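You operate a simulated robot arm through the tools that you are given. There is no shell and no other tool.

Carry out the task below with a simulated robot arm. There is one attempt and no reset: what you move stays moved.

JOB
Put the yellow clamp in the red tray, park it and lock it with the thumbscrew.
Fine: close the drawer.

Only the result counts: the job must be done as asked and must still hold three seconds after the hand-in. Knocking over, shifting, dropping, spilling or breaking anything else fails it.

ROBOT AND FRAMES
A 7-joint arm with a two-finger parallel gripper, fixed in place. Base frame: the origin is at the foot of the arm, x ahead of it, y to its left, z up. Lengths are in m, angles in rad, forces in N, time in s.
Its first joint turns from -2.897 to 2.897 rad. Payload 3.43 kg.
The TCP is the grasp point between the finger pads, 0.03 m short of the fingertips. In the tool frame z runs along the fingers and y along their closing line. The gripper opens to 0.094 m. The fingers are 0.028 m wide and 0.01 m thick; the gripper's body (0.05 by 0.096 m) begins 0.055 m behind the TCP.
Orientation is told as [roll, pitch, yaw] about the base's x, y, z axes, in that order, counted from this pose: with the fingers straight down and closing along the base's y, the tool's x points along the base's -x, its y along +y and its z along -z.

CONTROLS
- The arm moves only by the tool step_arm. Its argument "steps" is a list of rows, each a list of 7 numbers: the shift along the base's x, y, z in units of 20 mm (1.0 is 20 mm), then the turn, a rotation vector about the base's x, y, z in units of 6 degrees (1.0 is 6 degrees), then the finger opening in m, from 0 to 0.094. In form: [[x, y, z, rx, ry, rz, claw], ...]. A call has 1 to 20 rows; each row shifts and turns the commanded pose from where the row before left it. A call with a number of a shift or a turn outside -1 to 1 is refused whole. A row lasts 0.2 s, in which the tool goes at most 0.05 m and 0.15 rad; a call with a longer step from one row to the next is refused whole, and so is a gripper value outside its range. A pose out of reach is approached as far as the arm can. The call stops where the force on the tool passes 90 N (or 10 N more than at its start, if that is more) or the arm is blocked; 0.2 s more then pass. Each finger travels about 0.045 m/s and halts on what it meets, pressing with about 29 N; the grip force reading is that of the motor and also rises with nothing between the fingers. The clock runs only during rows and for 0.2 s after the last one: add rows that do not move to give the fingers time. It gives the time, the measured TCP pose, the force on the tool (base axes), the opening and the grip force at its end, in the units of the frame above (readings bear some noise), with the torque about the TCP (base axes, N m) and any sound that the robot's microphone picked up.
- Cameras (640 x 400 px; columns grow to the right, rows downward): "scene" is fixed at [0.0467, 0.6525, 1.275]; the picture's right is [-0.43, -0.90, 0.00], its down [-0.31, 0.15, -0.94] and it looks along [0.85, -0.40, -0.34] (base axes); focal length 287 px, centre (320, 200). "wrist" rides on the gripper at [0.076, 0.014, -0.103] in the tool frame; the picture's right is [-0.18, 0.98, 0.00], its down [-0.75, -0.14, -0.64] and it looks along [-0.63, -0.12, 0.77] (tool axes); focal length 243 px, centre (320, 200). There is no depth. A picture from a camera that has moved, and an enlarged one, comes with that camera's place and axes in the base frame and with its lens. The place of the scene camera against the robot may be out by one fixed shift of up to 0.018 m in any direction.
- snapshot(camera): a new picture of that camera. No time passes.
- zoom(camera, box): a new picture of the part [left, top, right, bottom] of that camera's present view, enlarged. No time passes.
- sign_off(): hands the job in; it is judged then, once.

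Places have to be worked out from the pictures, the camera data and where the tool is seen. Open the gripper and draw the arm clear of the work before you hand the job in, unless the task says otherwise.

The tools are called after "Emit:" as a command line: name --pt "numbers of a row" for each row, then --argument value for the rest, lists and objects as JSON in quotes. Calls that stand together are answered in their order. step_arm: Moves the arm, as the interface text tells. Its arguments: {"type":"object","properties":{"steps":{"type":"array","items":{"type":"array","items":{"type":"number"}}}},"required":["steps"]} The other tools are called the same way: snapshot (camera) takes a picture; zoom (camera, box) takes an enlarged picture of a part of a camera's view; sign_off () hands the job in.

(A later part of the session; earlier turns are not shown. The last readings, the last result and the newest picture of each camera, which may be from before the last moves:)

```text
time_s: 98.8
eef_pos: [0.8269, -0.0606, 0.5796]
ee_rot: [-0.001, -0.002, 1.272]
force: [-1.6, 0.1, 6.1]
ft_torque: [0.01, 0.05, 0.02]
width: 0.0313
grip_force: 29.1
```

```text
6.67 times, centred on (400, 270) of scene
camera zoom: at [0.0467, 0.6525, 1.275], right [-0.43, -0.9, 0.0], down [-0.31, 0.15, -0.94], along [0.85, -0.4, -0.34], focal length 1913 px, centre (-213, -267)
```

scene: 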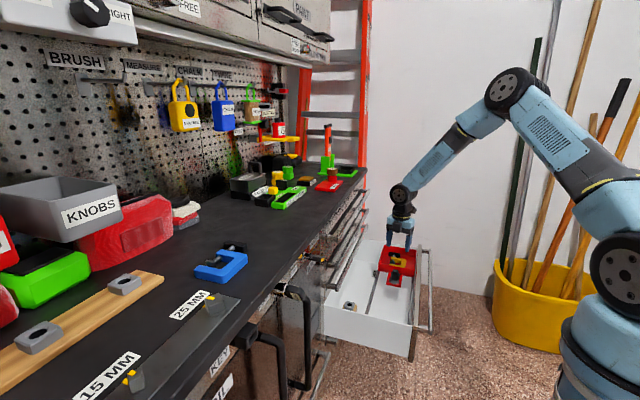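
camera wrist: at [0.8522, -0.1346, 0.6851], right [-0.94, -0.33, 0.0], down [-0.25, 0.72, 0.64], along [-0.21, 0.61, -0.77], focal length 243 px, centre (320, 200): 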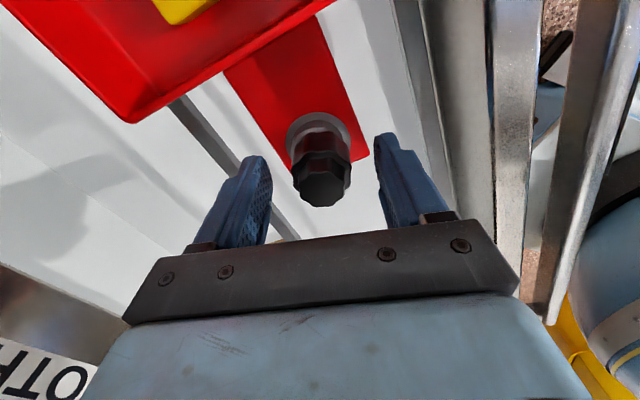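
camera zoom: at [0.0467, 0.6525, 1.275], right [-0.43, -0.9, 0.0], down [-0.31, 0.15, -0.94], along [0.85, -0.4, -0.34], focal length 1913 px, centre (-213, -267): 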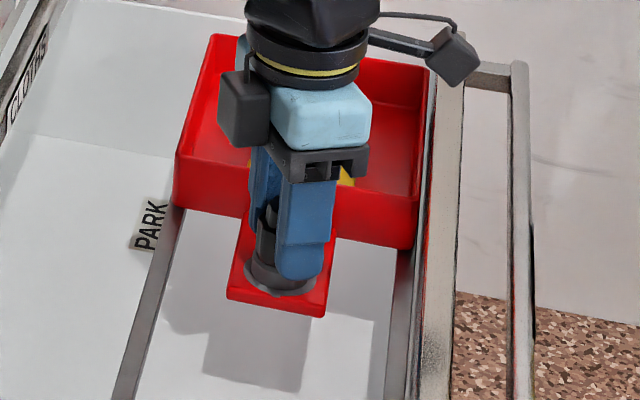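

A small upward push (6 N) appeared. Keep turning with a slight downward bias and see if it advances.

Emit:
step_arm --pt "0 0 -0.02 0 0 -0.9 0.02" --pt "0 0 -0.02 0 0 -0.9 0.02" --pt "0 0 -0.02 0 0 -0.9 0.02" --pt "0 0 0 0 0 -0.9 0.02" --pt "0 0 0 0 0 -0.9 0.02" --pt "0 0 0 0 0 -0.9 0.02"

Emit:
zoom --camera "scene" --box '[370, 240, 430, 300]'

```text
time_s: 100.2
eef_pos: [0.828, -0.0608, 0.5784]
ee_rot: [-0.001, -0.001, 0.704]
force: [-2.9, 2.2, 28.7]
ft_torque: [0.18, 0.21, 0.01]
width: 0.0317
grip_force: 28.6
```

```text
6.67 times, centred on (400, 270) of scene
camera zoom: at [0.0467, 0.6525, 1.275], right [-0.43, -0.9, 0.0], down [-0.31, 0.15, -0.94], along [0.85, -0.4, -0.34], focal length 1913 px, centre (-213, -267)
```

zoom: 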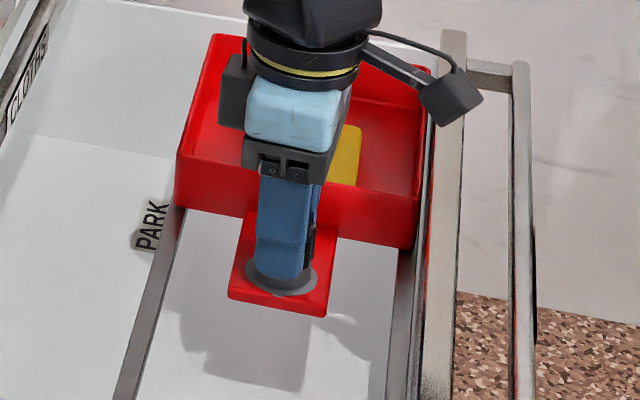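

Turned ~80° so far with no torque build-up or sound. I'll relieve the downward load a little and keep turning.

Emit:
step_arm --pt "0 0 0.03 0 0 -0.9 0.02" --pt "0 0 0 0 0 -0.9 0.02" --pt "0 0 0 0 0 -0.9 0.02" --pt "0 0 0 0 0 -0.9 0.02" --pt "0 0 0 0 0 -0.9 0.02" --pt "0 0 0 0 0 -0.9 0.02" --pt "0 0 0 0 0 -0.9 0.02" --pt "0 0 0 0 0 -0.9 0.02"

Emit:
snapshot --camera "wrist"

```text
time_s: 102.0
eef_pos: [0.8276, -0.0608, 0.5793]
ee_rot: [-0.001, 0.0, -0.047]
force: [-7.1, 3.4, 7.1]
ft_torque: [0.16, 0.09, 0.02]
width: 0.0318
grip_force: 29.1
```

```text
taken
camera wrist: at [0.7512, -0.0428, 0.6812], right [0.23, 0.97, 0.0], down [0.75, -0.18, 0.64], along [0.62, -0.15, -0.77], focal length 243 px, centre (320, 200)
```

wrist: 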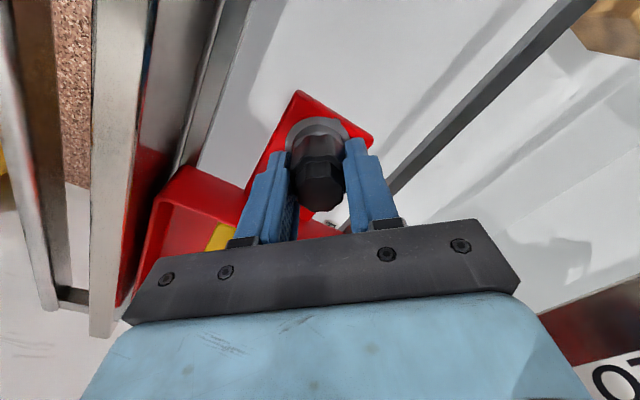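

Turned ~122° total; only small side loads. Continue clockwise further.

Emit:
step_arm --pt "-0.01 0.005 0.005 0 0 -0.9 0.02" --pt "-0.01 0.005 0 0 0 -0.9 0.02" --pt "0 0 0 0 0 -0.9 0.02" --pt "0 0 0 0 0 -0.9 0.02" --pt "0 0 0 0 0 -0.9 0.02" --pt "0 0 0 0 0 -0.9 0.02" --pt "0 0 0 0 0 -0.9 0.02" --pt "0 0 0 0 0 -0.9 0.02" --pt "0 0 0 0 0 -0.9 0.02" --pt "0 0 0 0 0 -0.9 0.02"

Emit:
zoom --camera "scene" --box '[370, 240, 430, 300]'

Emit:
zoom --camera "wrist" --box '[260, 100, 380, 220]'

```text
time_s: 104.2
eef_pos: [0.8276, -0.0618, 0.5781]
ee_rot: [-0.001, -0.002, -0.991]
force: [-1.6, -1.4, 5.0]
ft_torque: [0.07, -0.02, 0.27]
width: 0.0314
grip_force: 29.4
```

```text
6.67 times, centred on (400, 270) of scene
camera zoom: at [0.0467, 0.6525, 1.275], right [-0.43, -0.9, 0.0], down [-0.31, 0.15, -0.94], along [0.85, -0.4, -0.34], focal length 1913 px, centre (-213, -267)
```

zoom: 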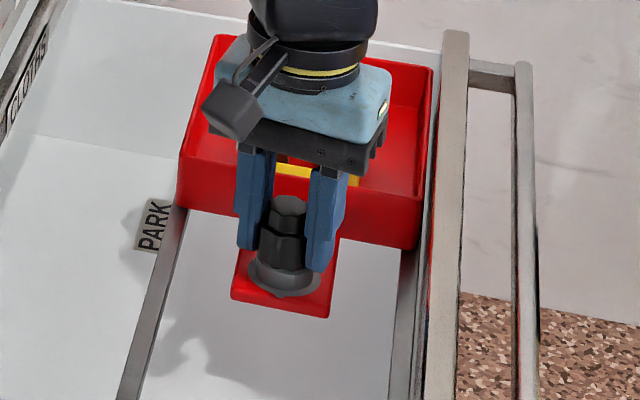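

```text
3.33 times, centred on (320, 160) of wrist
camera zoom: at [0.7969, 0.0105, 0.681], right [0.92, 0.38, 0.0], down [0.29, -0.71, 0.64], along [0.25, -0.59, -0.77], focal length 809 px, centre (320, 333)
```

zoom: 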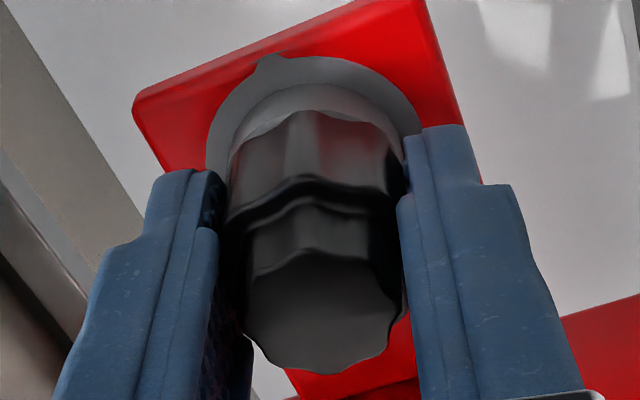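

Torque about z is now rising (0.27 N·m at ~177° of turn) – it's tightening. Continue carefully.

Emit:
step_arm --pt "0 0 0 0 0 -0.8 0.02" --pt "0 0 0 0 0 -0.8 0.02" --pt "0 0 0 0 0 -0.8 0.02"

```text
time_s: 105.0
eef_pos: [0.8281, -0.062, 0.5798]
ee_rot: [0.0, -0.001, -1.241]
force: [-0.2, 0.3, 6.1]
ft_torque: [0.11, -0.04, 0.45]
width: 0.0325
grip_force: 28.9
```

Torque is up to 0.45 N·m and the width changed slightly (flutes). Turn a bit more to see whether it tightens fully or slips.

Emit:
step_arm --pt "0 0 0 0 0 -0.8 0.02" --pt "0 0 0 0 0 -0.8 0.02" --pt "0 0 0 0 0 -0.8 0.02"

Emit:
zoom --camera "wrist" --box '[260, 100, 380, 220]'

Emit:
zoom --camera "scene" --box '[370, 240, 430, 300]'

```text
time_s: 105.8
eef_pos: [0.8279, -0.061, 0.5793]
ee_rot: [0.001, -0.003, -1.494]
force: [-1.4, -1.6, 11.3]
ft_torque: [-0.04, 0.16, 0.3]
width: 0.0317
grip_force: 29.0
```

```text
3.33 times, centred on (320, 160) of wrist
camera zoom: at [0.8349, 0.0159, 0.681], right [0.99, -0.11, 0.0], down [-0.08, -0.76, 0.64], along [-0.07, -0.64, -0.77], focal length 809 px, centre (320, 333)
```

zoom: 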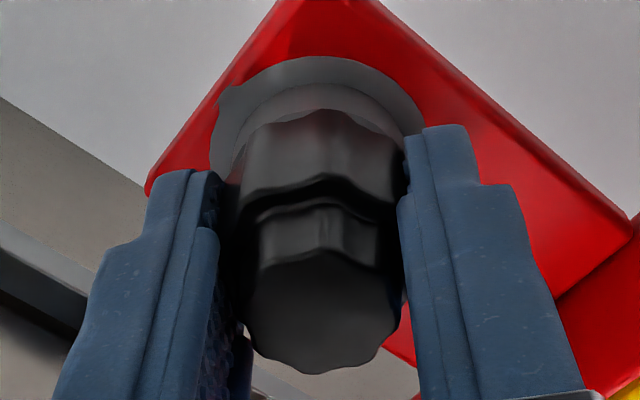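

```text
6.67 times, centred on (400, 270) of scene
camera zoom: at [0.0467, 0.6525, 1.275], right [-0.43, -0.9, 0.0], down [-0.31, 0.15, -0.94], along [0.85, -0.4, -0.34], focal length 1913 px, centre (-213, -267)
```

zoom: 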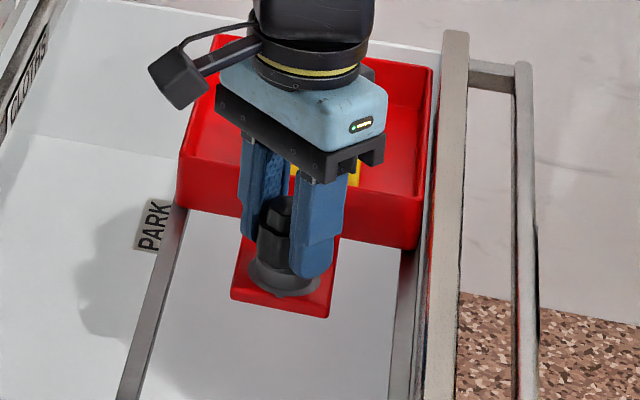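

The flutes have now slipped relative to the fingers, meaning the knob itself has stopped turning – it's tight at roughly 175–180° of turn. To verify it is at a hard stop, I'll open, rotate back, re-grip and try clockwise again.

Emit:
step_arm --pt "0 0 0 0 0 0 0.03" --pt "0 0 0 0 0 0 0.045" --pt "0 0 0 0 0 0 0.06" --pt "0 0 0 0 0 0 0.06" --pt "0 0 0 0 0 1 0.06" --pt "0 0 0 0 0 1 0.06" --pt "0 0 0 0 0 1 0.06" --pt "0 0 0 0 0 1 0.06" --pt "0 0 0 0 0 1 0.06" --pt "0 0 0 0 0 1 0.06" --pt "0 0 0 0 0 1 0.06" --pt "0 0 0 0 0 1 0.06" --pt "0 0 0 0 0 1 0.06" --pt "0 0 0 0 0 1 0.06" --pt "0 0 0 0 0 1 0.06" --pt "0 0 0 0 0 1 0.06" --pt "0 0 0 0 0 1 0.06" --pt "0 0 0 0 0 1 0.06" --pt "0 0 0 0 0 1 0.06"

Emit:
snapshot --camera "wrist"

Emit:
zoom --camera "scene" --box '[370, 240, 430, 300]'

```text
time_s: 109.8
eef_pos: [0.8269, -0.0603, 0.5786]
ee_rot: [0.001, 0.0, 0.081]
force: [0.1, -0.5, -1.1]
ft_torque: [-0.01, 0.02, -0.03]
width: 0.0601
grip_force: 0.1
```

```text
taken
camera wrist: at [0.7487, -0.0523, 0.6803], right [0.1, 0.99, 0.0], down [0.76, -0.08, 0.64], along [0.64, -0.07, -0.77], focal length 243 px, centre (320, 200)
```

wrist: 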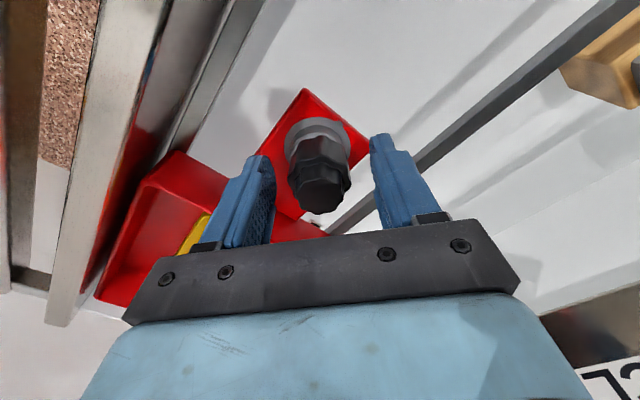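

```text
6.67 times, centred on (400, 270) of scene
camera zoom: at [0.0467, 0.6525, 1.275], right [-0.43, -0.9, 0.0], down [-0.31, 0.15, -0.94], along [0.85, -0.4, -0.34], focal length 1913 px, centre (-213, -267)
```

zoom: 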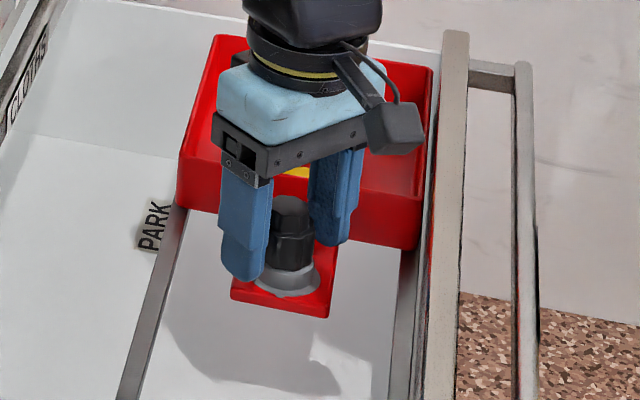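

Zoom on the knob (as a reference for its flute angle), then re-grip.

Emit:
zoom --camera "wrist" --box '[270, 110, 370, 220]'

Emit:
step_arm --pt "0 0 0 0 0 0 0.045" --pt "0 0 0 0 0 0 0.03" --pt "0 0 0 0 0 0 0.02" --pt "0 0 0 0 0 0 0.02" --pt "0 0 0 0 0 -0.5 0.02" --pt "0 0 0 0 0 -0.5 0.02"

```text
3.64 times, centred on (320, 165) of wrist
camera zoom: at [0.7487, -0.0523, 0.6803], right [0.1, 0.99, 0.0], down [0.76, -0.08, 0.64], along [0.64, -0.07, -0.77], focal length 882 px, centre (320, 327)
```

zoom: 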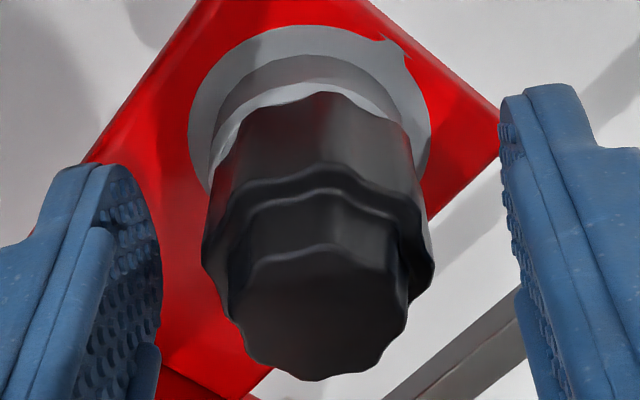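

```text
time_s: 111.2
eef_pos: [0.8257, -0.0615, 0.577]
ee_rot: [0.0, 0.0, -0.024]
force: [-0.8, -1.4, 1.6]
ft_torque: [-0.32, -0.08, 0.25]
width: 0.0351
grip_force: 13.7
```

Torque reads 0.25 N·m right away. Hold to let the fingers settle and turn a little more.

Emit:
step_arm --pt "0 0 0 0 0 0 0.02" --pt "0 0 0 0 0 0 0.02" --pt "0 0 0 0 0 -0.5 0.02" --pt "0 0 0 0 0 -0.5 0.02"

Emit:
zoom --camera "wrist" --box '[270, 110, 370, 220]'

```text
time_s: 112.2
eef_pos: [0.8281, -0.0615, 0.5784]
ee_rot: [-0.002, 0.0, -0.129]
force: [-2.1, 0.8, 0.2]
ft_torque: [-0.18, 0.0, 0.18]
width: 0.0356
grip_force: 13.7
```

```text
3.64 times, centred on (320, 165) of wrist
camera zoom: at [0.7526, -0.0367, 0.6806], right [0.31, 0.95, 0.0], down [0.73, -0.24, 0.64], along [0.61, -0.2, -0.77], focal length 882 px, centre (320, 327)
```

zoom: 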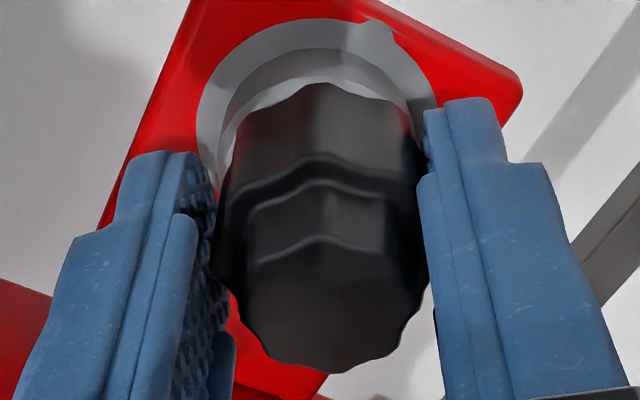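

The grip seems uneven (13.7 N). Let me hold a few rows with a smaller target to seat both fingers.

Emit:
step_arm --pt "0 0 0 0 0 0 0.0" --pt "0 0 0 0 0 0 0.0" --pt "0 0 0 0 0 0 0.0"

Emit:
snapshot --camera "wrist"

```text
time_s: 113.0
eef_pos: [0.8274, -0.061, 0.5781]
ee_rot: [0.0, 0.001, -0.13]
force: [0.0, 1.8, -1.2]
ft_torque: [0.06, 0.1, 0.02]
width: 0.0352
grip_force: 29.1
```

```text
taken
camera wrist: at [0.7528, -0.037, 0.6806], right [0.31, 0.95, 0.0], down [0.73, -0.24, 0.64], along [0.61, -0.2, -0.77], focal length 243 px, centre (320, 200)
```

wrist: 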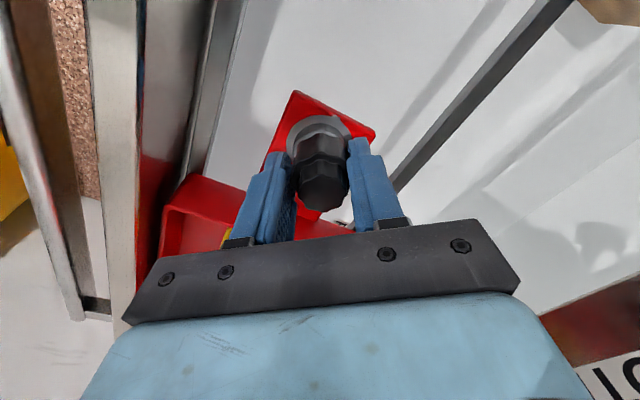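

Grip is now full (29 N). Turn a little clockwise to read the resistance.

Emit:
step_arm --pt "0 0 0 0 0 -0.5 0.0" --pt "0 0 0 0 0 -0.5 0.0"

Emit:
zoom --camera "wrist" --box '[270, 110, 370, 220]'

```text
time_s: 113.6
eef_pos: [0.8273, -0.061, 0.5798]
ee_rot: [0.001, -0.002, -0.235]
force: [1.1, 2.5, 8.5]
ft_torque: [-0.06, 0.03, 0.44]
width: 0.0325
grip_force: 29.2
```

```text
3.64 times, centred on (320, 165) of wrist
camera zoom: at [0.7561, -0.0289, 0.681], right [0.41, 0.91, 0.0], down [0.7, -0.31, 0.64], along [0.59, -0.26, -0.77], focal length 882 px, centre (320, 327)
```

zoom: 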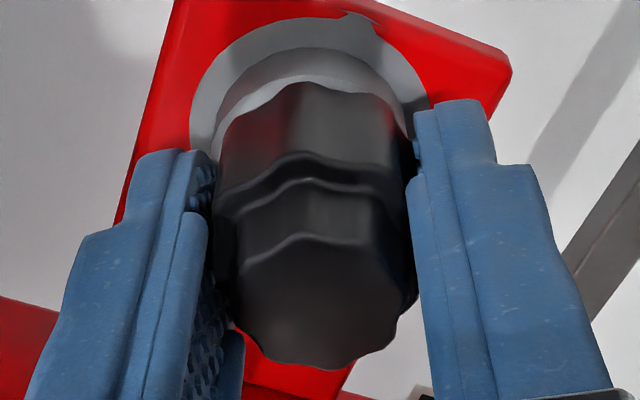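

Resistance jumps to 0.44 N·m after only 6° – the screw is tight. To verify the lock, I'll nudge the gripped knob 2 mm away from PARK (−v) and see whether the tray resists.

Emit:
step_arm --pt "-0.035 0.035 0 0 0 0 0.0" --pt "-0.035 0.035 0 0 0 0 0.0" --pt "0 0 0 0 0 0 0.0"

```text
time_s: 114.4
eef_pos: [0.8257, -0.06, 0.5787]
ee_rot: [0.001, -0.003, -0.236]
force: [7.0, -7.1, 7.6]
ft_torque: [-0.25, -0.18, 0.11]
width: 0.0325
grip_force: 29.1
```

10 N resistance after ~1.8 mm (pin play included). Push 2 mm more to be sure.

Emit:
step_arm --pt "-0.035 0.035 0 0 0 0 0.0" --pt "-0.035 0.035 0 0 0 0 0.0" --pt "0 0 0 0 0 0 0.0"

Emit:
zoom --camera "scene" --box '[370, 240, 430, 300]'

```text
time_s: 115.2
eef_pos: [0.8249, -0.0571, 0.5789]
ee_rot: [0.001, 0.001, -0.235]
force: [2.1, -5.5, 12.0]
ft_torque: [-0.33, 0.0, 0.06]
width: 0.0325
grip_force: 28.9
```

```text
6.67 times, centred on (400, 270) of scene
camera zoom: at [0.0467, 0.6525, 1.275], right [-0.43, -0.9, 0.0], down [-0.31, 0.15, -0.94], along [0.85, -0.4, -0.34], focal length 1913 px, centre (-213, -267)
```

zoom: 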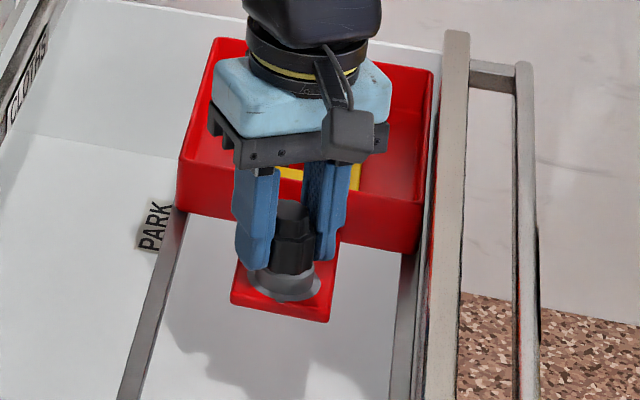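

The force dropped while moving, so the tray may have shifted; I need to check this carefully. Zoom on tray edges now for reference.

Emit:
zoom --camera "scene" --box '[380, 236, 420, 261]'

Emit:
zoom --camera "scene" --box '[370, 260, 420, 291]'

```text
16.00 times, centred on (400, 248) of scene
camera zoom: at [0.0467, 0.6525, 1.275], right [-0.43, -0.9, 0.0], down [-0.31, 0.15, -0.94], along [0.85, -0.4, -0.34], focal length 4591 px, centre (-960, -576)
```

zoom: 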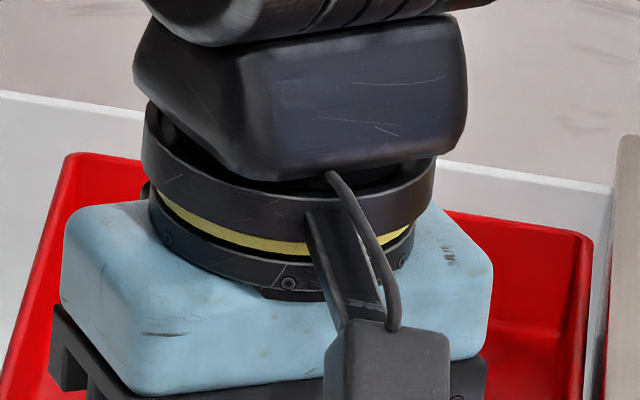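

```text
12.80 times, centred on (395, 276) of scene
camera zoom: at [0.0467, 0.6525, 1.275], right [-0.43, -0.9, 0.0], down [-0.31, 0.15, -0.94], along [0.85, -0.4, -0.34], focal length 3673 px, centre (-640, -766)
```

zoom: 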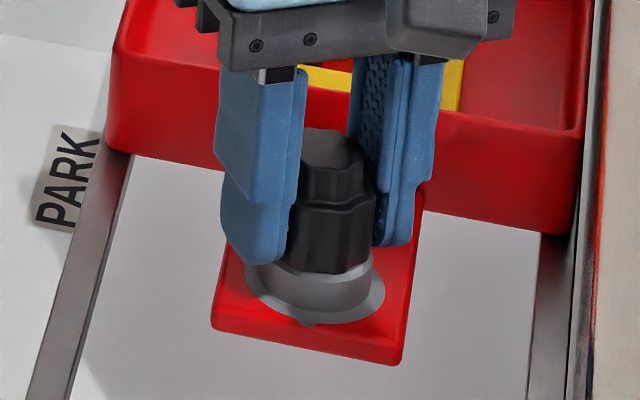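

Now push back toward PARK (+v) by 5 mm and compare the tab corners relative to the PARK label.

Emit:
step_arm --pt "0.045 -0.045 0 0 0 0 0.0" --pt "0.045 -0.045 0 0 0 0 0.0" --pt "0.045 -0.045 0 0 0 0 0.0" --pt "0.045 -0.045 0 0 0 0 0.0" --pt "0 0 0 0 0 0 0.0"

Emit:
zoom --camera "scene" --box '[370, 260, 420, 291]'

```text
time_s: 116.4
eef_pos: [0.8276, -0.0606, 0.5785]
ee_rot: [0.001, -0.001, -0.235]
force: [-8.4, 12.1, 20.2]
ft_torque: [0.1, 0.43, 0.01]
width: 0.0321
grip_force: 28.5
```

```text
12.80 times, centred on (395, 276) of scene
camera zoom: at [0.0467, 0.6525, 1.275], right [-0.43, -0.9, 0.0], down [-0.31, 0.15, -0.94], along [0.85, -0.4, -0.34], focal length 3673 px, centre (-640, -766)
```

zoom: 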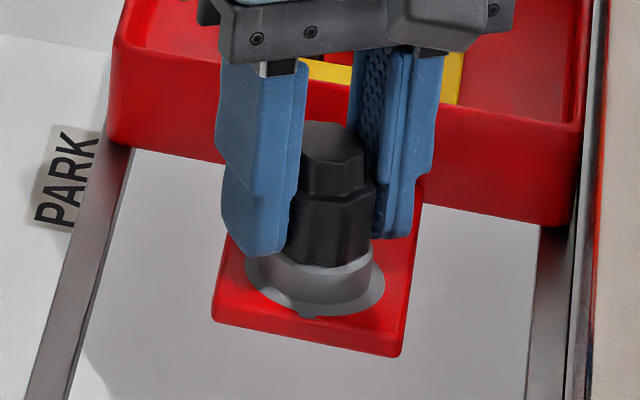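

The tab did follow the knob a few mm, so I'm not convinced it's locked. I'll test the screw's behaviour: relieve the side load, then turn slightly counter-clockwise to compare resistance.

Emit:
step_arm --pt "-0.02 0.02 0.03 0 0 0 0.0" --pt "0 0 0 0 0 0 0.0"

Emit:
zoom --camera "wrist" --box '[270, 110, 370, 220]'

Emit:
step_arm --pt "0 0 0 0 0 0.5 0.0" --pt "0 0 0 0 0 0.5 0.0" --pt "0 0 0 0 0 0.5 0.0"

Emit:
zoom --camera "wrist" --box '[270, 110, 370, 220]'

```text
time_s: 117.0
eef_pos: [0.8279, -0.0615, 0.5791]
ee_rot: [0.001, -0.001, -0.235]
force: [-0.8, 2.5, 8.4]
ft_torque: [-0.05, 0.08, -0.03]
width: 0.0323
grip_force: 28.8
```

```text
3.64 times, centred on (320, 165) of wrist
camera zoom: at [0.7562, -0.0295, 0.681], right [0.41, 0.91, 0.0], down [0.7, -0.31, 0.64], along [0.59, -0.26, -0.77], focal length 882 px, centre (320, 327)
```

zoom: 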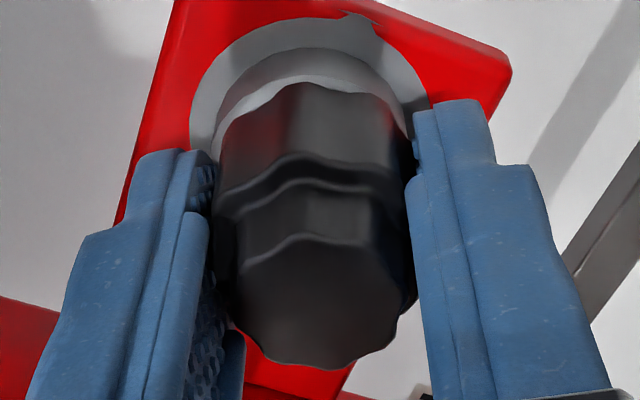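

```text
time_s: 117.8
eef_pos: [0.8292, -0.0612, 0.5791]
ee_rot: [0.001, -0.002, -0.076]
force: [-1.3, -2.5, 8.0]
ft_torque: [-0.2, 0.06, 0.02]
width: 0.032
grip_force: 28.3
```

```text
3.64 times, centred on (320, 165) of wrist
camera zoom: at [0.7521, -0.0407, 0.681], right [0.26, 0.97, 0.0], down [0.74, -0.2, 0.64], along [0.62, -0.17, -0.77], focal length 882 px, centre (320, 327)
```

zoom: 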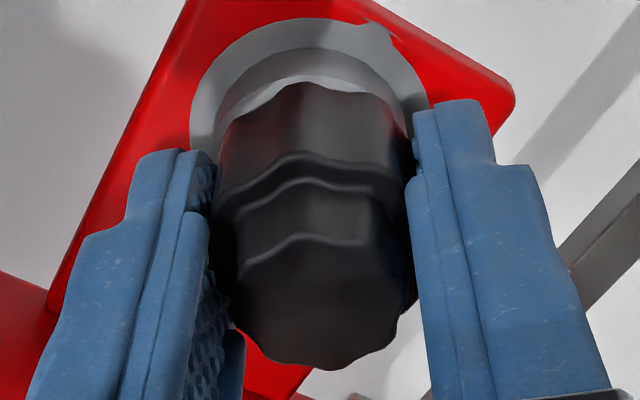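

Counter-clockwise it turns freely with the gripper (flutes unchanged relative to fingers), so clockwise really has a hard stop. I'll compare tray friction now (slightly loosened) with a 3 mm nudge.

Emit:
step_arm --pt "0 0 0 0 0 0.9 0.0" --pt "0 0 0 0 0 0.9 0.0" --pt "0 0 0 0 0 0.9 0.0" --pt "0 0 0 0 0 0 0.0"

Emit:
step_arm --pt "-0.035 0.035 0 0 0 0 0.0" --pt "-0.035 0.035 0 0 0 0 0.0" --pt "0 0 0 0 0 0 0.0"

Emit:
step_arm --pt "-0.035 0.035 0 0 0 0 0.0" --pt "-0.035 0.035 0 0 0 0 0.0" --pt "0 0 0 0 0 0 0.0"

Emit:
zoom --camera "scene" --box '[370, 260, 420, 291]'

```text
time_s: 118.8
eef_pos: [0.8286, -0.0606, 0.5796]
ee_rot: [-0.001, -0.001, 0.205]
force: [0.5, 4.1, 3.2]
ft_torque: [0.06, 0.02, 0.0]
width: 0.0325
grip_force: 28.7
```

```text
time_s: 119.6
eef_pos: [0.8272, -0.0606, 0.5783]
ee_rot: [-0.001, 0.0, 0.204]
force: [1.0, -1.5, 3.5]
ft_torque: [-0.09, -0.06, 0.01]
width: 0.0325
grip_force: 28.6
```

```text
time_s: 120.4
eef_pos: [0.8243, -0.0596, 0.5792]
ee_rot: [-0.001, 0.001, 0.203]
force: [2.6, 1.0, 3.3]
ft_torque: [-0.02, -0.05, -0.04]
width: 0.0327
grip_force: 28.6
```

```text
12.80 times, centred on (395, 276) of scene
camera zoom: at [0.0467, 0.6525, 1.275], right [-0.43, -0.9, 0.0], down [-0.31, 0.15, -0.94], along [0.85, -0.4, -0.34], focal length 3673 px, centre (-640, -766)
```

zoom: 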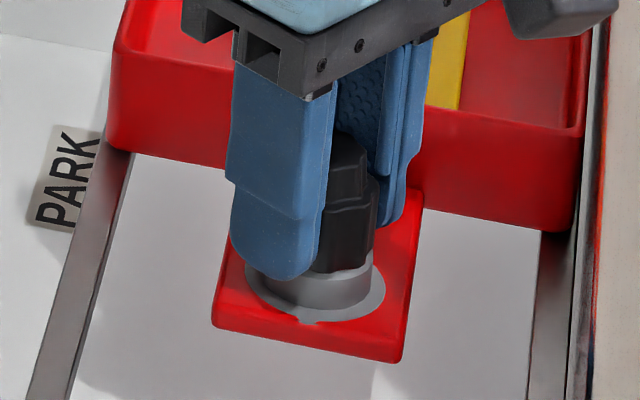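

Loosened, the tray moves with only ~1–2 N. I'll push the tray back to its stop and retighten step by step, logging torque, to find the true stop angle.

Emit:
step_arm --pt "0.045 -0.045 0 0 0 0 0.0" --pt "0.045 -0.045 0 0 0 0 0.0" --pt "0.045 -0.045 0 0 0 0 0.0" --pt "0.03 -0.03 0 0 0 0 0.0" --pt "0 0 0 0 0 0 0.0"

Emit:
step_arm --pt "0 0 0 0 0 -0.9 0.0" --pt "0 0 0 0 0 -0.9 0.0" --pt "0 0 0 0 0 0 0.0"

Emit:
step_arm --pt "0 0 0 0 0 -0.9 0.0" --pt "0 0 0 0 0 -0.9 0.0" --pt "0 0 0 0 0 0 0.0"

```text
time_s: 121.6
eef_pos: [0.8274, -0.0614, 0.5793]
ee_rot: [0.0, 0.0, 0.204]
force: [-8.6, 4.9, 0.5]
ft_torque: [0.12, 0.16, 0.01]
width: 0.0323
grip_force: 28.6
```

```text
time_s: 122.4
eef_pos: [0.8284, -0.0605, 0.5786]
ee_rot: [-0.001, 0.0, 0.016]
force: [-7.1, 9.7, 0.8]
ft_torque: [0.24, 0.2, -0.01]
width: 0.0322
grip_force: 29.3
```

```text
time_s: 123.2
eef_pos: [0.8291, -0.0615, 0.5795]
ee_rot: [-0.001, 0.0, -0.172]
force: [-4.9, 8.1, -6.2]
ft_torque: [0.14, 0.08, -0.03]
width: 0.0327
grip_force: 29.2
```

Fz is going negative as I turn clockwise – the thread is pulling the knob down. Continue in small turns while following it down slightly.

Emit:
step_arm --pt "0 0 -0.01 0 0 -0.9 0.0" --pt "0 0 -0.01 0 0 -0.9 0.0" --pt "0 0 0 0 0 0 0.0"

Emit:
step_arm --pt "0 0 -0.01 0 0 -0.9 0.0" --pt "0 0 -0.01 0 0 -0.9 0.0" --pt "0 0 0 0 0 0 0.0"

Emit:
zoom --camera "wrist" --box '[270, 110, 370, 220]'

```text
time_s: 124.0
eef_pos: [0.8289, -0.0628, 0.5788]
ee_rot: [-0.001, -0.002, -0.363]
force: [1.6, 1.5, -1.5]
ft_torque: [0.02, -0.05, 0.11]
width: 0.0322
grip_force: 29.1
```

```text
time_s: 124.8
eef_pos: [0.8272, -0.0624, 0.5789]
ee_rot: [0.0, -0.001, -0.552]
force: [0.1, -2.1, 7.6]
ft_torque: [-0.01, 0.02, 0.46]
width: 0.0316
grip_force: 29.1
```

```text
3.64 times, centred on (320, 165) of wrist
camera zoom: at [0.7695, -0.0102, 0.6812], right [0.67, 0.74, 0.0], down [0.57, -0.51, 0.64], along [0.48, -0.43, -0.77], focal length 882 px, centre (320, 327)
```

zoom: 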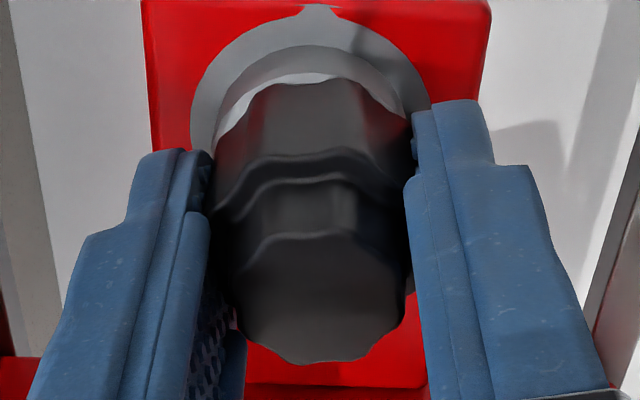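

Stop found again (torque 0.46 N·m, flutes slip). Now relieve the vertical load and test the lock once more with small −v nudges.

Emit:
step_arm --pt "0 0 0.02 0 0 0 0.0" --pt "0 0 0 0 0 0 0.0"

Emit:
zoom --camera "scene" --box '[370, 260, 420, 291]'

Emit:
step_arm --pt "-0.05 0.05 0 0 0 0 0.0" --pt "0 0 0 0 0 0 0.0"

Emit:
step_arm --pt "-0.05 0.05 0 0 0 0 0.0" --pt "0 0 0 0 0 0 0.0"

Emit:
zoom --camera "scene" --box '[370, 260, 420, 291]'

```text
time_s: 125.4
eef_pos: [0.8278, -0.0618, 0.5792]
ee_rot: [0.001, -0.001, -0.549]
force: [0.2, -3.6, -0.3]
ft_torque: [-0.08, -0.1, 0.33]
width: 0.0316
grip_force: 28.8
```

```text
12.80 times, centred on (395, 276) of scene
camera zoom: at [0.0467, 0.6525, 1.275], right [-0.43, -0.9, 0.0], down [-0.31, 0.15, -0.94], along [0.85, -0.4, -0.34], focal length 3673 px, centre (-640, -766)
```

zoom: 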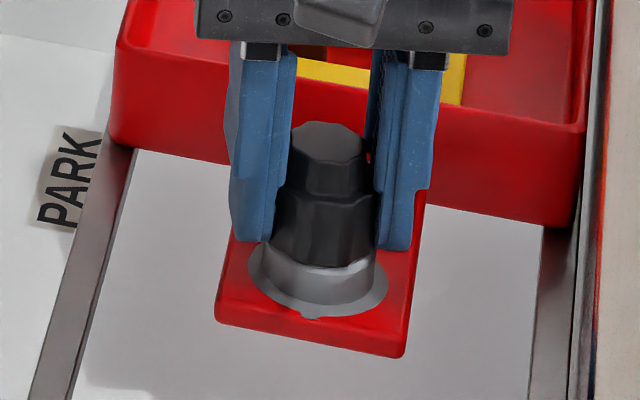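

```text
time_s: 126.0
eef_pos: [0.8269, -0.0623, 0.5802]
ee_rot: [0.001, -0.003, -0.551]
force: [2.3, -5.0, 2.9]
ft_torque: [-0.14, -0.04, 0.28]
width: 0.0318
grip_force: 28.7
```

```text
time_s: 126.6
eef_pos: [0.8268, -0.0613, 0.5789]
ee_rot: [0.001, 0.001, -0.551]
force: [4.2, -7.1, 0.4]
ft_torque: [-0.16, -0.17, 0.23]
width: 0.0319
grip_force: 28.6
```

```text
12.80 times, centred on (395, 276) of scene
camera zoom: at [0.0467, 0.6525, 1.275], right [-0.43, -0.9, 0.0], down [-0.31, 0.15, -0.94], along [0.85, -0.4, -0.34], focal length 3673 px, centre (-640, -766)
```

zoom: 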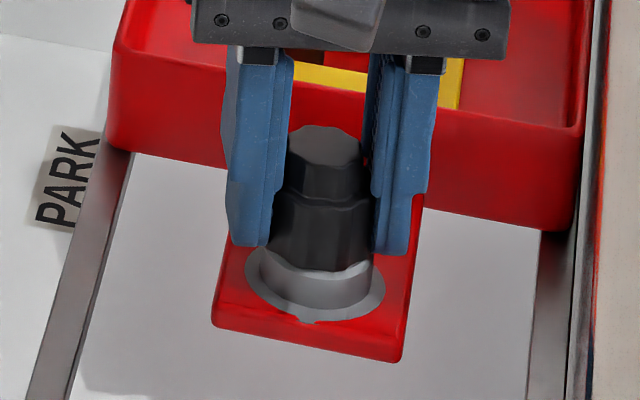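

Tightened, the tray resists noticeably more (≈5–8 N vs 1–2 N loose) but creeps, and my nudge displaced it ~2 mm. I'll loosen ~45°, push the tray firmly back to the PARK stop, and retighten while holding it there.

Emit:
step_arm --pt "0 0 0 0 0 0.94 0.0" --pt "0 0 0 0 0 0.94 0.0" --pt "0 0 0 0 0 0.94 0.0" --pt "0 0 0 0 0 0.94 0.0" --pt "0 0 0 0 0 0.94 0.0" --pt "0 0 0 0 0 0.94 0.0" --pt "0 0 0 0 0 0.94 0.0" --pt "0 0 0 0 0 0.94 0.0"

Emit:
step_arm --pt "0.05 -0.05 0 0 0 0 0.0" --pt "0.05 -0.05 0 0 0 0 0.0" --pt "0.05 -0.05 0 0 0 0 0.0" --pt "0 0 0 0 0 0 0.0"

Emit:
zoom --camera "scene" --box '[370, 260, 420, 291]'

```text
time_s: 128.4
eef_pos: [0.8255, -0.0603, 0.5789]
ee_rot: [0.0, -0.001, 0.24]
force: [-1.6, 0.5, 7.0]
ft_torque: [0.02, 0.04, 0.01]
width: 0.0316
grip_force: 28.2
```

```text
time_s: 129.4
eef_pos: [0.8285, -0.0617, 0.5791]
ee_rot: [0.003, 0.0, 0.239]
force: [-14.8, 13.8, 9.5]
ft_torque: [0.22, 0.32, 0.0]
width: 0.0317
grip_force: 28.5
```

```text
12.80 times, centred on (395, 276) of scene
camera zoom: at [0.0467, 0.6525, 1.275], right [-0.43, -0.9, 0.0], down [-0.31, 0.15, -0.94], along [0.85, -0.4, -0.34], focal length 3673 px, centre (-640, -766)
```

zoom: 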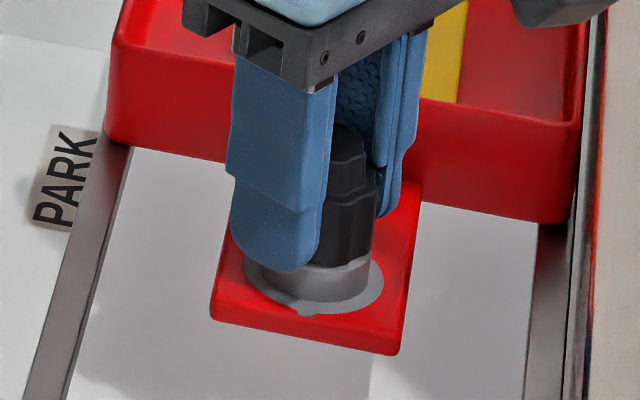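

Tray pressed on the stop (20 N). Ease a little and tighten clockwise to the stop.

Emit:
step_arm --pt "-0.025 0.025 0.015 0 0 -0.9 0.0" --pt "0 0 0 0 0 -0.9 0.0" --pt "0 0 0 0 0 -0.9 0.0" --pt "0 0 0 0 0 -0.9 0.0" --pt "0 0 0 0 0 -0.9 0.0" --pt "0 0 0 0 0 -0.9 0.0" --pt "0 0 0 0 0 -0.9 0.0"

Emit:
step_arm --pt "0 0 0 0 0 -0.7 0.0" --pt "0 0 0 0 0 -0.7 0.0" --pt "0 0 0 0 0 0 0.0"

Emit:
zoom --camera "wrist" --box '[270, 110, 370, 220]'

```text
time_s: 131.0
eef_pos: [0.8289, -0.0625, 0.5787]
ee_rot: [-0.001, 0.001, -0.423]
force: [-5.1, 7.5, -9.4]
ft_torque: [0.15, 0.16, 0.05]
width: 0.0316
grip_force: 28.8
```

```text
time_s: 131.8
eef_pos: [0.8306, -0.0642, 0.5792]
ee_rot: [0.0, -0.004, -0.57]
force: [-0.7, 1.6, -7.4]
ft_torque: [0.02, -0.08, 0.47]
width: 0.0317
grip_force: 29.1
```

```text
3.64 times, centred on (320, 165) of wrist
camera zoom: at [0.772, -0.01, 0.6813], right [0.68, 0.73, 0.0], down [0.56, -0.52, 0.64], along [0.47, -0.44, -0.77], focal length 882 px, centre (320, 327)
```

zoom: 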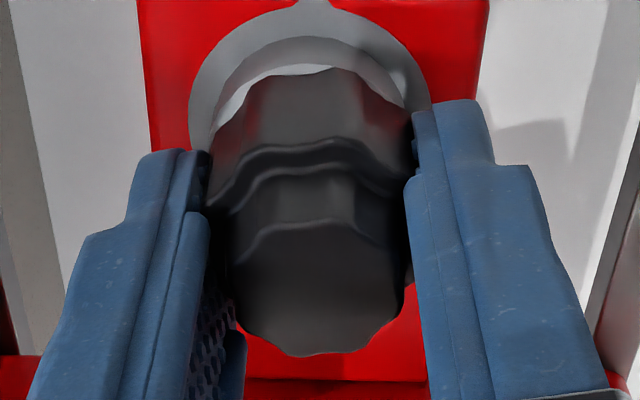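

Tight again at 0.47 N·m. I'll release the knob and do a cleaner lock test by pulling on the tray wall itself.

Emit:
step_arm --pt "0 0 0 0 0 0 0.03" --pt "0 0 0 0 0 0 0.045" --pt "0 0 0 0 0 0 0.065" --pt "0 0 0 0 0 0 0.065" --pt "0 0 0.5 0 0 0 0.065" --pt "0 0 0.9 0 0 0 0.065" --pt "0 0 0.9 0 0 0 0.065" --pt "0 0 0.9 0 0 0 0.065" --pt "0 0 0.9 0 0 0 0.065"

Emit:
zoom --camera "scene" --box '[370, 260, 420, 291]'

Emit:
snapshot --camera "wrist"

```text
time_s: 133.8
eef_pos: [0.8283, -0.0641, 0.6616]
ee_rot: [0.0, -0.001, -0.57]
force: [-0.3, -0.3, -0.8]
ft_torque: [0.01, 0.01, -0.01]
width: 0.065
grip_force: 0.0
```

```text
12.80 times, centred on (395, 276) of scene
camera zoom: at [0.0467, 0.6525, 1.275], right [-0.43, -0.9, 0.0], down [-0.31, 0.15, -0.94], along [0.85, -0.4, -0.34], focal length 3673 px, centre (-640, -766)
```

zoom: 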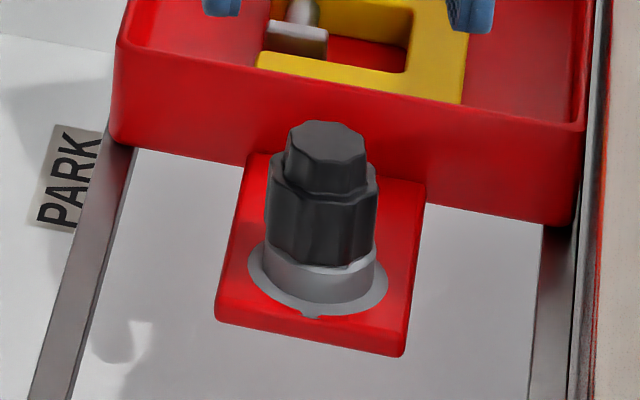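

```text
taken
camera wrist: at [0.7704, -0.0096, 0.7632], right [0.68, 0.73, 0.0], down [0.56, -0.52, 0.64], along [0.47, -0.44, -0.77], focal length 243 px, centre (320, 200)
```

wrist: 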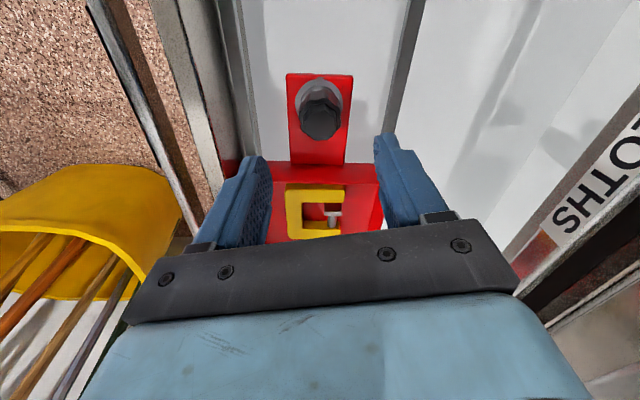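

The knob sits down on the boss. Move to the tray's ring-side wall again (same grip as before) for a pull test.

Emit:
step_arm --pt "0.296 -0.035 0.2 0 0 0.924 0.06" --pt "0.296 -0.035 0.2 0 0 0.924 0.05" --pt "0.296 -0.035 0.2 0 0 0.924 0.04" --pt "0.296 -0.035 0.2 0 0 0.924 0.024" --pt "0.296 -0.035 0.2 0 0 0.924 0.024" --pt "0.296 -0.035 0.2 0 0 0.924 0.024" --pt "0.296 -0.035 0.2 0 0 0.924 0.024" --pt "0.296 -0.035 0.2 0 0 0.924 0.024" --pt "0.296 -0.035 0.2 0 0 0.924 0.024" --pt "0.296 -0.035 0.2 0 0 0.924 0.024" --pt "0.296 -0.035 0.2 0 0 0.924 0.024" --pt "0.296 -0.035 0.2 0 0 0.924 0.024" --pt "0.296 -0.035 0.2 0 0 0.924 0.024" --pt "0.296 -0.035 0.2 0 0 0.924 0.024"

Emit:
snapshot --camera "wrist"

```text
time_s: 136.8
eef_pos: [0.9125, -0.0733, 0.7168]
ee_rot: [0.0, -0.001, 0.787]
force: [0.0, -0.1, 0.3]
ft_torque: [0.02, 0.01, 0.0]
width: 0.0241
grip_force: 0.1
```

```text
taken
camera wrist: at [0.8472, -0.116, 0.8189], right [-0.57, 0.82, 0.0], down [0.63, 0.43, 0.64], along [0.53, 0.36, -0.77], focal length 243 px, centre (320, 200)
```

wrist: 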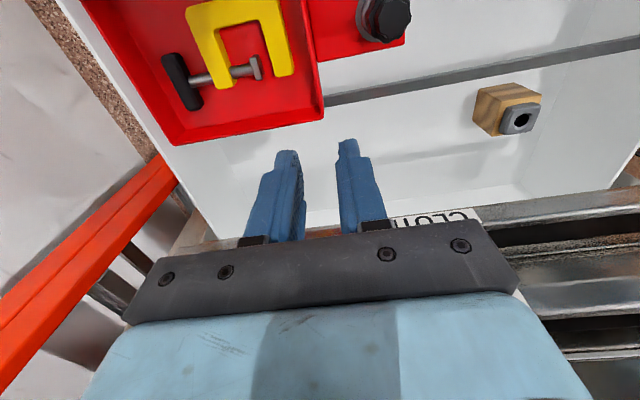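

Compared with the earlier view from this same pose, the tray now appears a few mm further toward PARK. Zoom for precise measurement.

Emit:
zoom --camera "wrist" --box '[60, 60, 340, 160]'

Emit:
zoom --camera "wrist" --box '[300, 0, 560, 140]'

```text
2.29 times, centred on (200, 110) of wrist
camera zoom: at [0.8472, -0.116, 0.8189], right [-0.57, 0.82, 0.0], down [0.63, 0.43, 0.64], along [0.53, 0.36, -0.77], focal length 555 px, centre (594, 406)
```

zoom: 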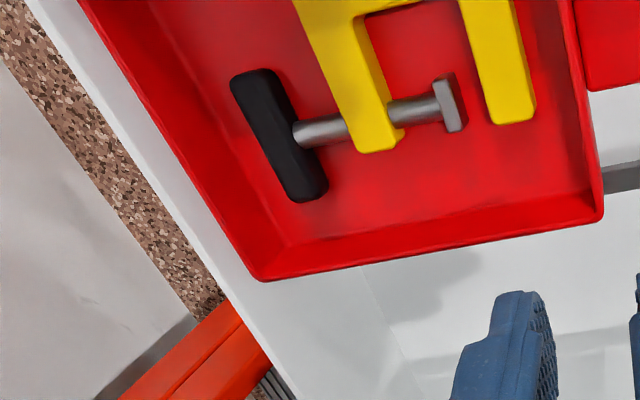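

```text
2.46 times, centred on (430, 70) of wrist
camera zoom: at [0.8472, -0.116, 0.8189], right [-0.57, 0.82, 0.0], down [0.63, 0.43, 0.64], along [0.53, 0.36, -0.77], focal length 597 px, centre (49, 520)
```

zoom: 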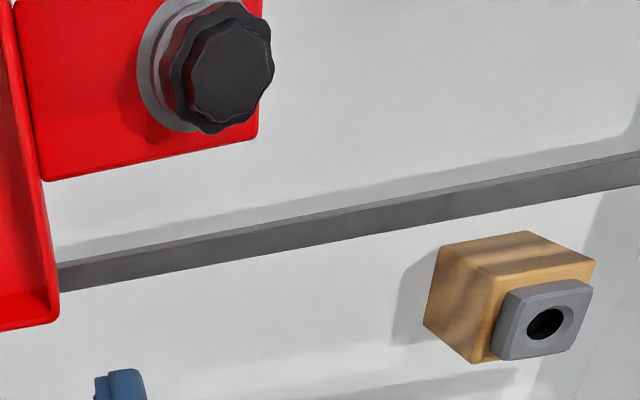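

The wall is right under the tool axis. Descend and grip it as before.

Emit:
step_arm --pt "0.03 -0.03 -0.95 0 0 0 0.024" --pt "0 0 -0.95 0 0 0 0.024" --pt "0 0 -0.95 0 0 0 0.024" --pt "0 0 -0.95 0 0 0 0.024" --pt "0 0 -0.95 0 0 0 0.024" --pt "0 0 -0.95 0 0 0 0.024" --pt "0 0 -0.7 0 0 0 0.024" --pt "0 0 -0.5 0 0 0 0.024" --pt "0 0 0 0 0 0 0.012" --pt "0 0 0 0 0 0 0.0" --pt "0 0 0 0 0 0 0.0" --pt "0 0 0 0 0 0 0.0"

Emit:
zoom --camera "wrist" --box '[240, 80, 400, 240]'

```text
time_s: 139.4
eef_pos: [0.912, -0.0729, 0.5784]
ee_rot: [0.0, 0.002, 0.785]
force: [-7.8, 7.2, -0.3]
ft_torque: [-0.02, 0.18, 0.0]
width: 0.0036
grip_force: 38.6
```

```text
2.50 times, centred on (320, 160) of wrist
camera zoom: at [0.8475, -0.1167, 0.6803], right [-0.57, 0.82, 0.0], down [0.63, 0.43, 0.64], along [0.53, 0.36, -0.77], focal length 606 px, centre (320, 300)
```

zoom: 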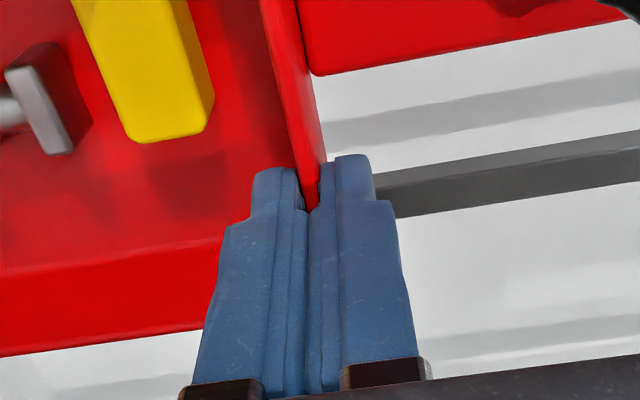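

The tray resisted centring with 10 N. Now pull −v by 3 mm in two steps and watch the force.

Emit:
step_arm --pt "-0.05 0.05 0 0 0 0 0.0" --pt "0 0 0 0 0 0 0.0"

Emit:
step_arm --pt "-0.05 0.05 0 0 0 0 0.0" --pt "0 0 0 0 0 0 0.0"

Emit:
step_arm --pt "-0.05 0.05 0 0 0 0 0.0" --pt "0 0 0 0 0 0 0.0"

```text
time_s: 140.0
eef_pos: [0.9112, -0.0736, 0.5781]
ee_rot: [0.0, 0.0, 0.785]
force: [2.2, -3.2, -10.0]
ft_torque: [0.53, -0.67, 0.12]
width: 0.0038
grip_force: 38.7
```

```text
time_s: 140.6
eef_pos: [0.9099, -0.0708, 0.578]
ee_rot: [0.001, 0.001, 0.786]
force: [5.3, -9.0, -15.1]
ft_torque: [0.45, -0.91, 0.08]
width: 0.0038
grip_force: 38.3
```

```text
time_s: 141.2
eef_pos: [0.9096, -0.0707, 0.5775]
ee_rot: [0.003, 0.001, 0.787]
force: [4.3, -7.5, -15.2]
ft_torque: [-0.35, -0.18, 0.03]
width: 0.0037
grip_force: 38.2
```

The tray only yields at ~8–10 N now (it slid with 1–2 N before tightening), so the thumbscrew is clamping it by friction. I'll push it fully back to the PARK stop, watching the force.

Emit:
step_arm --pt "0.05 -0.05 -0.02 0 0 0 0.0" --pt "0.05 -0.05 -0.01 0 0 0 0.0" --pt "0 0 0 0 0 0 0.0"

Emit:
step_arm --pt "0.05 -0.05 0 0 0 0 0.0" --pt "0 0 0 0 0 0 0.0"

Emit:
step_arm --pt "0.05 -0.05 0 0 0 0 0.0" --pt "0 0 0 0 0 0 0.0"

Emit:
step_arm --pt "0.05 -0.05 0 0 0 0 0.0" --pt "0 0 0 0 0 0 0.0"

```text
time_s: 142.0
eef_pos: [0.91, -0.07, 0.5791]
ee_rot: [0.002, 0.001, 0.788]
force: [-7.2, 9.6, -4.9]
ft_torque: [-0.54, 0.86, -0.26]
width: 0.0035
grip_force: 37.6
```

```text
time_s: 142.6
eef_pos: [0.9123, -0.0723, 0.5788]
ee_rot: [0.0, -0.002, 0.787]
force: [-5.6, 8.7, -12.4]
ft_torque: [0.49, -0.2, -0.02]
width: 0.0038
grip_force: 38.4
```

```text
time_s: 143.2
eef_pos: [0.913, -0.0723, 0.5781]
ee_rot: [0.001, -0.001, 0.784]
force: [-6.7, 10.5, -12.5]
ft_torque: [0.69, -0.46, -0.02]
width: 0.0039
grip_force: 38.5
```

```text
time_s: 143.8
eef_pos: [0.9132, -0.0719, 0.5788]
ee_rot: [0.004, 0.0, 0.787]
force: [-20.6, 22.9, -4.3]
ft_torque: [0.05, 0.19, -0.77]
width: 0.0034
grip_force: 38.0
```

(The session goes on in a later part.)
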